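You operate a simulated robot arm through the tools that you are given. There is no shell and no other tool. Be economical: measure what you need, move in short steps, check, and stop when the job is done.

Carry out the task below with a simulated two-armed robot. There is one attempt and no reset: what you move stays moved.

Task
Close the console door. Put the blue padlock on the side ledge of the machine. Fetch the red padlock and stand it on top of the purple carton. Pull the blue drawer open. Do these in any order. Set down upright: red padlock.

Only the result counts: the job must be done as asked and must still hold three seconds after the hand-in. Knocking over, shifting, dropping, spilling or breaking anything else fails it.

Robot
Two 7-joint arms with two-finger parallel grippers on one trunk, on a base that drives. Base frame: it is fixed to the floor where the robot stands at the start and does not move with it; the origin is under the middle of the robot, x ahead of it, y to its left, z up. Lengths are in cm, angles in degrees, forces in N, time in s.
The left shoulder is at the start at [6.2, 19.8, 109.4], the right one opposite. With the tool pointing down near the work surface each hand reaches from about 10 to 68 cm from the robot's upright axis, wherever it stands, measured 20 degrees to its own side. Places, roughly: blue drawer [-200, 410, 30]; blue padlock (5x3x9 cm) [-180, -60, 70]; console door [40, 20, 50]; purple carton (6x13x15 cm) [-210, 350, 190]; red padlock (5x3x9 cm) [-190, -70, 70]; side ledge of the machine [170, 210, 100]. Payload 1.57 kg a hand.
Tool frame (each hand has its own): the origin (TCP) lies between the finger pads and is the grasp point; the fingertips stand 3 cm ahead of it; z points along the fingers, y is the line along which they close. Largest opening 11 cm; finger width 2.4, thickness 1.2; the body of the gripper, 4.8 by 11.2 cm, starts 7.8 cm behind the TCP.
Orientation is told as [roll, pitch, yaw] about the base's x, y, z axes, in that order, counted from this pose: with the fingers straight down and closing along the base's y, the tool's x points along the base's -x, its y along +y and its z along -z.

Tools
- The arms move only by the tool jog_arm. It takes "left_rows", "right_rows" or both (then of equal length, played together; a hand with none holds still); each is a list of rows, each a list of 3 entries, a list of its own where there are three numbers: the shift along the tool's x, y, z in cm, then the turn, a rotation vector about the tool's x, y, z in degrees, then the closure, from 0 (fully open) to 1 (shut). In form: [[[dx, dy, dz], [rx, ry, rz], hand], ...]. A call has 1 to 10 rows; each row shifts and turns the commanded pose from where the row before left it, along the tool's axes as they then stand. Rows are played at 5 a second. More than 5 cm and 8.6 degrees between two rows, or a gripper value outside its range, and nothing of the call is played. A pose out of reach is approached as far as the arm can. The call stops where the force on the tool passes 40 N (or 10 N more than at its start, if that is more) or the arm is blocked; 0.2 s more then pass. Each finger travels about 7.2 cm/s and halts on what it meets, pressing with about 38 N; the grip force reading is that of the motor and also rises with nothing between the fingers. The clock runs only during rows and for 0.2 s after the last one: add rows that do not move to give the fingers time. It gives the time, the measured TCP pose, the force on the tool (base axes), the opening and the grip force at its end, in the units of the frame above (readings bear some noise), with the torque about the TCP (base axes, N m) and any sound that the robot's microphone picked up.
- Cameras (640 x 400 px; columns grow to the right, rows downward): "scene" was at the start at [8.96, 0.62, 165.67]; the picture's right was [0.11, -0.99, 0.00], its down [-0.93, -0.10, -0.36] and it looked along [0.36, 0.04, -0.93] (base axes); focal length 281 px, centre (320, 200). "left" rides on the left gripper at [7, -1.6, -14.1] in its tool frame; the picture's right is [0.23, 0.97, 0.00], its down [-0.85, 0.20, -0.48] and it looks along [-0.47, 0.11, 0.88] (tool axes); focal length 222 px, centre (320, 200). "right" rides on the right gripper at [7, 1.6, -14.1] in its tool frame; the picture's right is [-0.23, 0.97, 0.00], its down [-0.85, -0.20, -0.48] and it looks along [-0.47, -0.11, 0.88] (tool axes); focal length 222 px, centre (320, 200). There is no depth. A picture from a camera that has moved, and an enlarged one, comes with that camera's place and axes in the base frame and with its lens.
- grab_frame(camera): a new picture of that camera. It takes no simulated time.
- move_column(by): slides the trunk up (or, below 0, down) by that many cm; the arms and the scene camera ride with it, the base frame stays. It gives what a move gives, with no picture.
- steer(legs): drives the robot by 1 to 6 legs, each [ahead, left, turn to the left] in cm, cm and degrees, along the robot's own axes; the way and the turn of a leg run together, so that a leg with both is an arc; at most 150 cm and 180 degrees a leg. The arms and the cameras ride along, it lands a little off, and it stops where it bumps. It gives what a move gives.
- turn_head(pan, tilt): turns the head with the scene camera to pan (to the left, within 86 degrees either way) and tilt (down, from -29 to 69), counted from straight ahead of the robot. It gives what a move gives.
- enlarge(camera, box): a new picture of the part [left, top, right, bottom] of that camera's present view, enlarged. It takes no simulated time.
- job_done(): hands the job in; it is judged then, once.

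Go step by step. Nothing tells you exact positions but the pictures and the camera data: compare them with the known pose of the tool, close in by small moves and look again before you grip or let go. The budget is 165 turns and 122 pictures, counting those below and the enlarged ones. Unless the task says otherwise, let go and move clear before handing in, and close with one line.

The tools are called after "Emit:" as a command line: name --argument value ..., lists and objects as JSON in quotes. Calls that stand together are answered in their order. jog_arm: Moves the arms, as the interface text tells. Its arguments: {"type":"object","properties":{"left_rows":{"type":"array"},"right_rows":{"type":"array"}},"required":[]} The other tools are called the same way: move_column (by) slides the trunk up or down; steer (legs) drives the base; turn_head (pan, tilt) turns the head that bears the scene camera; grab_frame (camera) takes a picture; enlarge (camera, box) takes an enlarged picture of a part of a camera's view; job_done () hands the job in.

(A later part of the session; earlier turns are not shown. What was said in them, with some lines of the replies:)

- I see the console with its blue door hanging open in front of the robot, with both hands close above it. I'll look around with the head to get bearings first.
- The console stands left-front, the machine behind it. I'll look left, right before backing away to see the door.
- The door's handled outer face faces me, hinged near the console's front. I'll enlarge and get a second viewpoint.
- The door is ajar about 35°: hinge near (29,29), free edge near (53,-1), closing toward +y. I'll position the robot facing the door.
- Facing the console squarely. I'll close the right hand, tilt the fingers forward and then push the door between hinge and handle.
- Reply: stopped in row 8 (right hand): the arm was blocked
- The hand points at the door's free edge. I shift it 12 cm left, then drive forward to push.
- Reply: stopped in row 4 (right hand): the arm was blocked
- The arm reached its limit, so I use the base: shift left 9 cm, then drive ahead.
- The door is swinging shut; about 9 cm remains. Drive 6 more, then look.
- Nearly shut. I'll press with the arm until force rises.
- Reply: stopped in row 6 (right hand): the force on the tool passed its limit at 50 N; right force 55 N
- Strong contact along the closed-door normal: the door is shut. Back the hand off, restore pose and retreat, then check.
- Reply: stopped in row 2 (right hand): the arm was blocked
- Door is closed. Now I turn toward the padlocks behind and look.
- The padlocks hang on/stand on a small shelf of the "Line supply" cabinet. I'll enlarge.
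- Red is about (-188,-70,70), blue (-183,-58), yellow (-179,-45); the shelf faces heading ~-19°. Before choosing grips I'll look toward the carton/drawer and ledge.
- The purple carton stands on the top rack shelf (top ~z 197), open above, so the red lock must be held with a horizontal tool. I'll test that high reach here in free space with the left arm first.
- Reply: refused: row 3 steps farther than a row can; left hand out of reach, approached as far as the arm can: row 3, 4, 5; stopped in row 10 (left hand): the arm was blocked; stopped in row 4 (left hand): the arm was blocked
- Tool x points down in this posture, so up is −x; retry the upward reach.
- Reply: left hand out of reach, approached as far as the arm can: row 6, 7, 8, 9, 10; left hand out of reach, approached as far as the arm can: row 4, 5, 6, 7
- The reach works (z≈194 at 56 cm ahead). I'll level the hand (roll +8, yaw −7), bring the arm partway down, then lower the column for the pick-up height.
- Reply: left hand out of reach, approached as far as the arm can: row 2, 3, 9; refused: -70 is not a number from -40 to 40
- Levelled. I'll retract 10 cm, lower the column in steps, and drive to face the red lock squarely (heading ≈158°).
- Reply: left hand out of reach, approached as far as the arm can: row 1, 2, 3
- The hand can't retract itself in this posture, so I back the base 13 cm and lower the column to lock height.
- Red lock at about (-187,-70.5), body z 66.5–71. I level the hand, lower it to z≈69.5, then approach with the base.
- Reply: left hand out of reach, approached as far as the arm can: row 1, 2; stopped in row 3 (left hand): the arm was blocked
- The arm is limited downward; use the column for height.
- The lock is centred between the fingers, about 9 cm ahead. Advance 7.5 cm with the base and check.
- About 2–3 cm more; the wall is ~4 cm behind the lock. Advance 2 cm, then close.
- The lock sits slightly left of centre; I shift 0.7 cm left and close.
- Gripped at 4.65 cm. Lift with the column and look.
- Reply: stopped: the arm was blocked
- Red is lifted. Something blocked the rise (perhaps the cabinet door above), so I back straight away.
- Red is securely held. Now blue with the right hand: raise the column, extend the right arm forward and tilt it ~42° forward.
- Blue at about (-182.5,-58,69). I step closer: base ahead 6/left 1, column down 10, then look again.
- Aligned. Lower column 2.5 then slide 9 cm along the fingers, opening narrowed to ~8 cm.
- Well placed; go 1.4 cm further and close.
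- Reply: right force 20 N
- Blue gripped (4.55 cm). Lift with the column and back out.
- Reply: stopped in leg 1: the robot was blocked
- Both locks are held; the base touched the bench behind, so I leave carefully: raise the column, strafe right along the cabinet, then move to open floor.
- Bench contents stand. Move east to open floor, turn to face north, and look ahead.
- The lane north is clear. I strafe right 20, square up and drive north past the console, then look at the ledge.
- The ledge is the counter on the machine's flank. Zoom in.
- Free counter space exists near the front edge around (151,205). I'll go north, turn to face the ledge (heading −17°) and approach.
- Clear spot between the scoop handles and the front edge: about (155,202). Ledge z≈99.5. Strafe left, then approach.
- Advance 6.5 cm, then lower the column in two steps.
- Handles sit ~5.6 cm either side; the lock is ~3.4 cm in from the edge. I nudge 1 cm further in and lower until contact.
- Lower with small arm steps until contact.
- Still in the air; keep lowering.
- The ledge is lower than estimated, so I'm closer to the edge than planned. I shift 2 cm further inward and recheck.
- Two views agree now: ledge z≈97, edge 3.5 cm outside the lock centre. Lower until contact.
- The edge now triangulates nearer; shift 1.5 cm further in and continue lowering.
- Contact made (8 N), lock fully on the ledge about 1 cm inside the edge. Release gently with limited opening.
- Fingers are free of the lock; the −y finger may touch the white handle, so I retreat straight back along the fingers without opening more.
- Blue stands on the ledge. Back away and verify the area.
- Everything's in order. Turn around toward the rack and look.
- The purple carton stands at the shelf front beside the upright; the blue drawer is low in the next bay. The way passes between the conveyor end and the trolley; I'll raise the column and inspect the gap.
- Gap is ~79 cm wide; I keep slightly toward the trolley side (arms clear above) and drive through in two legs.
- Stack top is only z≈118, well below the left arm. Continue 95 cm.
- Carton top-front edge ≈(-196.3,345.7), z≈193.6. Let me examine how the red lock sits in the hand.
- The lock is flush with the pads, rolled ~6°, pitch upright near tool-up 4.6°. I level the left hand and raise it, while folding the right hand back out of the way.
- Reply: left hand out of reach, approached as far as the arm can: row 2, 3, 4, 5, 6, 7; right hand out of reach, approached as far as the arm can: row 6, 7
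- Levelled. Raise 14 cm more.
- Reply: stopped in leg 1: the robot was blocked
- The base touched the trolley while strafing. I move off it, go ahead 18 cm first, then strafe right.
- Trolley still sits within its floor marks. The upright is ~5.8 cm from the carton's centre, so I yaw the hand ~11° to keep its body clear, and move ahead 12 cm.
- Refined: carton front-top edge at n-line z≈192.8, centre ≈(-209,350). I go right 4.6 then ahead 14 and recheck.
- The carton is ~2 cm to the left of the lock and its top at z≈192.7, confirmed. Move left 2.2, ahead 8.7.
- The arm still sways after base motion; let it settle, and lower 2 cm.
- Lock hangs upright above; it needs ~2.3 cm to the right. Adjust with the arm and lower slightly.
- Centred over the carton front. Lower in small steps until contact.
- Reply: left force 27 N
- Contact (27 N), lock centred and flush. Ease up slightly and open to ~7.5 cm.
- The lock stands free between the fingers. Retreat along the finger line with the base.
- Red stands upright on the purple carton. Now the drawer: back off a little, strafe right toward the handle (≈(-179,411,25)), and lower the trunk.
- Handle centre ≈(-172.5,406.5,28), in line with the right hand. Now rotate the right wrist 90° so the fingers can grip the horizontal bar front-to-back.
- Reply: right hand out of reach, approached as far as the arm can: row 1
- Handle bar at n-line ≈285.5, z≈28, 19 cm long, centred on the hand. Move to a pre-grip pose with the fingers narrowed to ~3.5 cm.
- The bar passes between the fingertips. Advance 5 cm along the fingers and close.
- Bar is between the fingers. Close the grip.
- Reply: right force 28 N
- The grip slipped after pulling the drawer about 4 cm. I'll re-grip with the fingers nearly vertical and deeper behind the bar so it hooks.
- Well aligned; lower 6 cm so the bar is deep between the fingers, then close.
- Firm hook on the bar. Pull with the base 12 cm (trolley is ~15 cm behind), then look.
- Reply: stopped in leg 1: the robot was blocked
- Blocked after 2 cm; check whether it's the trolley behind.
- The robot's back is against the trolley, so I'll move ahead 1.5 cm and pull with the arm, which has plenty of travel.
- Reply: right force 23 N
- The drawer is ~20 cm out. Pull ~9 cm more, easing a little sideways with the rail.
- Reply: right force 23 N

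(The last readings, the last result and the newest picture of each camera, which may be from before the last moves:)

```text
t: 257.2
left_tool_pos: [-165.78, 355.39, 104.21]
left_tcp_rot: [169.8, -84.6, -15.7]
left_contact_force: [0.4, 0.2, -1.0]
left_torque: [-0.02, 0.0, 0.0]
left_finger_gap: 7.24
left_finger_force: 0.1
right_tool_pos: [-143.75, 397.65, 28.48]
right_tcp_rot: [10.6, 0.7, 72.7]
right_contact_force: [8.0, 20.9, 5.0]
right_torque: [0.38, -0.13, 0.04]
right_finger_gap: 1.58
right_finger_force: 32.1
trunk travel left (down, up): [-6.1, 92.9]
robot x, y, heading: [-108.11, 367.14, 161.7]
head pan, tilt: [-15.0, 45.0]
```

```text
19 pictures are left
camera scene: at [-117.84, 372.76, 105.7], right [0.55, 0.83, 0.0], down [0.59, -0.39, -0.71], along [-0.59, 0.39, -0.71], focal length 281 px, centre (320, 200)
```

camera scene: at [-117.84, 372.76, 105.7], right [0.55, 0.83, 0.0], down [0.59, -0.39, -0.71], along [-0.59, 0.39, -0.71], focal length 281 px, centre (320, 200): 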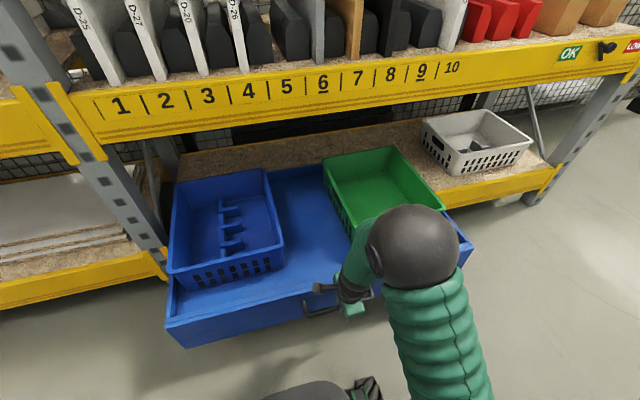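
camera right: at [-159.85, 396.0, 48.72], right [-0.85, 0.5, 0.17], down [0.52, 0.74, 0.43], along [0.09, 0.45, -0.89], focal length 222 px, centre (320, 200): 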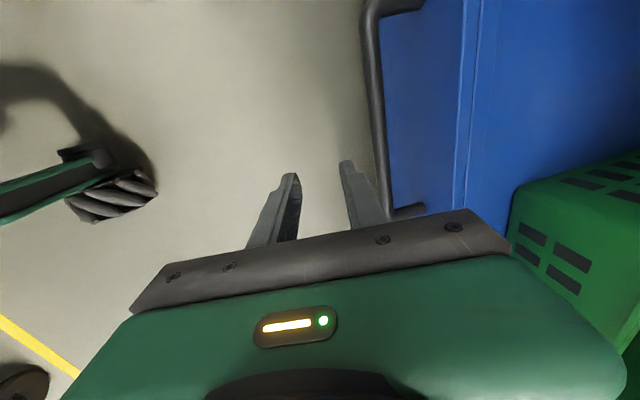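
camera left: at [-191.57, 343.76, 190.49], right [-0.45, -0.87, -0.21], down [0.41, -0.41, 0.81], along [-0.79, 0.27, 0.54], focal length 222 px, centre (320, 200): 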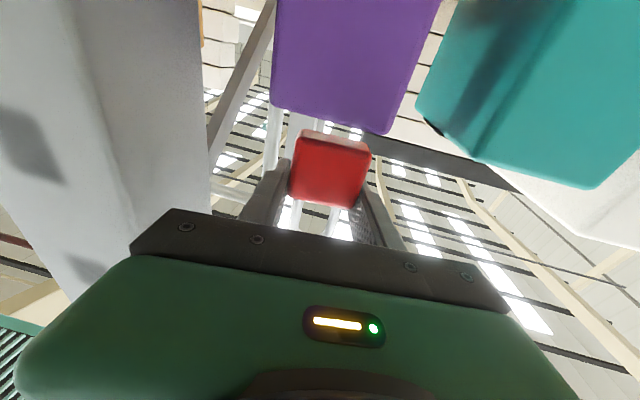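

Still moving freely; try another 5 cm to reach its stop.

Emit:
jog_arm --right_rows '[[[-0.1, -1.3, -0.23], [0, 0, 0], 1], [[0, -1.3, -0.23], [0, 0, 0], 1], [[0, -1.3, -0.23], [0, 0, 0], 1], [[0, -1.3, -0.23], [0, 0, 0], 1], [[0, 0, 0], [0, 0, 0], 1]]'

```text
t: 258.4
left_tool_pos: [-165.77, 355.26, 104.15]
left_tcp_rot: [170.6, -84.6, -16.5]
left_contact_force: [0.2, -0.7, 0.5]
left_torque: [0.0, 0.01, 0.03]
left_finger_gap: 7.27
left_finger_force: 0.0
right_tool_pos: [-138.68, 395.82, 28.56]
right_tcp_rot: [10.6, 0.8, 72.9]
right_contact_force: [3.2, 3.1, 9.8]
right_torque: [-0.65, 0.16, -0.09]
right_finger_gap: 1.58
right_finger_force: 32.3
trunk travel left (down, up): [-6.1, 92.9]
robot x, y, heading: [-108.49, 367.21, 161.7]
head pan, tilt: [-15.0, 45.0]
```

About 34 cm open — ample. Release and lift the hand straight out.

Emit:
jog_arm --right_rows '[[[0, 0, 0], [0, 0, 0], 0.72], [[0, 0, 0], [0, 0, 0], 0.72], [[0, 0, 0], [0, 0, 0], 0.72], [[0, 0, -2], [0, 0, 0], 0.72], [[0, 0, -3], [0, 0, 0], 0.72], [[0, 0, -4], [0, 0, 0], 0.72], [[0, 0, -4], [0, 0, 0], 0.72], [[0, 0, -4], [0, 0, 0], 0.72]]'

Emit:
grab_frame --camera "scene"

```text
t: 260.2
left_tool_pos: [-165.8, 355.24, 104.21]
left_tcp_rot: [170.6, -84.6, -16.3]
left_contact_force: [0.4, 0.0, -0.9]
left_torque: [0.0, 0.01, 0.01]
left_finger_gap: 7.26
left_finger_force: 0.0
right_tool_pos: [-135.91, 395.29, 45.49]
right_tcp_rot: [10.6, 0.8, 72.6]
right_contact_force: [0.1, -0.1, 0.2]
right_torque: [0.03, -0.04, -0.03]
right_finger_gap: 3.04
right_finger_force: 0.0
trunk travel left (down, up): [-6.1, 92.9]
robot x, y, heading: [-108.12, 367.31, 161.7]
head pan, tilt: [-15.0, 45.0]
```

```text
18 pictures are left
camera scene: at [-117.88, 372.65, 105.7], right [0.55, 0.83, 0.0], down [0.59, -0.39, -0.71], along [-0.59, 0.39, -0.71], focal length 281 px, centre (320, 200)
```

scene: 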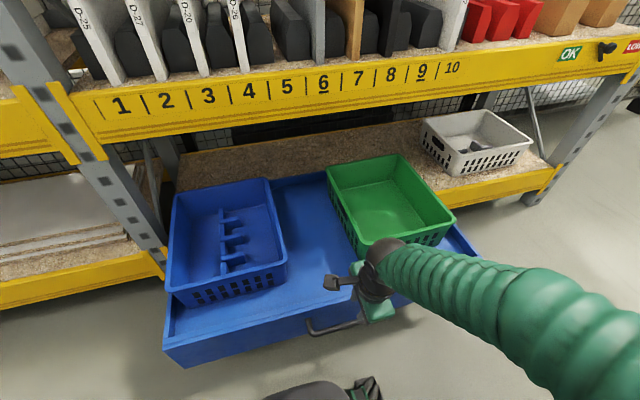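

Drawer is open and the hand is clear. Raise the trunk to verify the red lock once more.

Emit:
move_column --by 40

Emit:
move_column --by 30

Emit:
turn_head --pan 25 --tilt 5

Emit:
grab_frame --camera "scene"

```text
t: 264.1
left_tool_pos: [-165.91, 355.45, 144.09]
left_tcp_rot: [170.5, -84.7, -16.6]
left_contact_force: [0.0, 0.8, -0.9]
left_torque: [0.01, -0.01, -0.01]
left_finger_gap: 7.26
left_finger_force: 0.1
right_tool_pos: [-136.02, 395.27, 85.49]
right_tcp_rot: [10.6, 0.8, 72.8]
right_contact_force: [-0.2, -0.2, -0.4]
right_torque: [-0.02, -0.02, 0.01]
right_finger_gap: 3.11
right_finger_force: 0.1
trunk travel left (down, up): [-46.1, 52.9]
robot x, y, heading: [-108.15, 367.46, 161.4]
head pan, tilt: [-15.0, 45.0]
```

```text
t: 267.1
left_tool_pos: [-166.0, 355.28, 174.13]
left_tcp_rot: [170.6, -84.8, -16.6]
left_contact_force: [0.0, -0.6, -0.1]
left_torque: [-0.03, 0.0, 0.02]
left_finger_gap: 7.25
left_finger_force: 0.0
right_tool_pos: [-135.98, 395.22, 115.44]
right_tcp_rot: [10.6, 0.7, 72.8]
right_contact_force: [-0.3, -0.3, -0.5]
right_torque: [0.01, -0.02, -0.02]
right_finger_gap: 3.06
right_finger_force: 0.0
trunk travel left (down, up): [-76.1, 22.9]
robot x, y, heading: [-108.56, 367.01, 161.6]
head pan, tilt: [-15.0, 45.0]
```

```text
t: 268.1
left_tool_pos: [-166.06, 355.26, 174.14]
left_tcp_rot: [170.6, -84.5, -16.7]
left_contact_force: [-0.2, -0.5, -0.3]
left_torque: [-0.03, 0.0, 0.01]
left_finger_gap: 7.24
left_finger_force: 0.0
right_tool_pos: [-136.07, 395.27, 115.42]
right_tcp_rot: [10.5, 0.7, 72.9]
right_contact_force: [0.3, -0.3, 0.1]
right_torque: [-0.03, 0.05, 0.01]
right_finger_gap: 3.06
right_finger_force: 0.1
trunk travel left (down, up): [-76.1, 22.9]
robot x, y, heading: [-107.88, 367.3, 161.5]
head pan, tilt: [25.0, 5.0]
```

```text
17 pictures are left
camera scene: at [-120.31, 367.1, 181.99], right [-0.11, 0.99, 0.0], down [0.09, 0.01, -1.0], along [-0.99, -0.11, -0.09], focal length 281 px, centre (320, 200)
```

scene: 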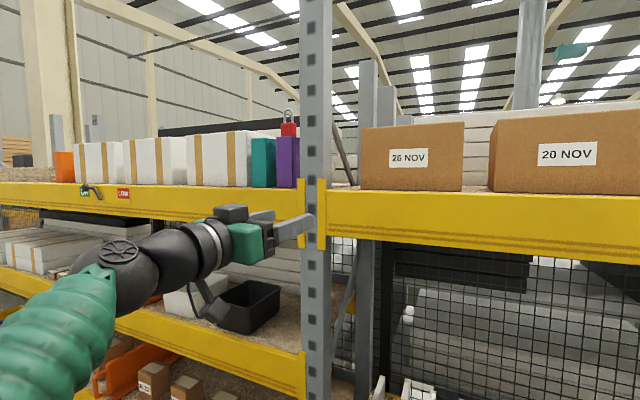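

The red lock still stands upright on the purple carton, the drawer is open, and both hands are clear. Handing in.

Emit:
job_done

```text
The job is handed in.
```

All four tasks are done and handed in. The console door is closed, the blue padlock stands on the machine's side ledge, and the red padlock stands upright on the purple carton. The blue drawer is pulled about 34 cm open. My base bumped the workbench once and the trolley twice; neither looked shifted afterwards, but I couldn't check that exactly.
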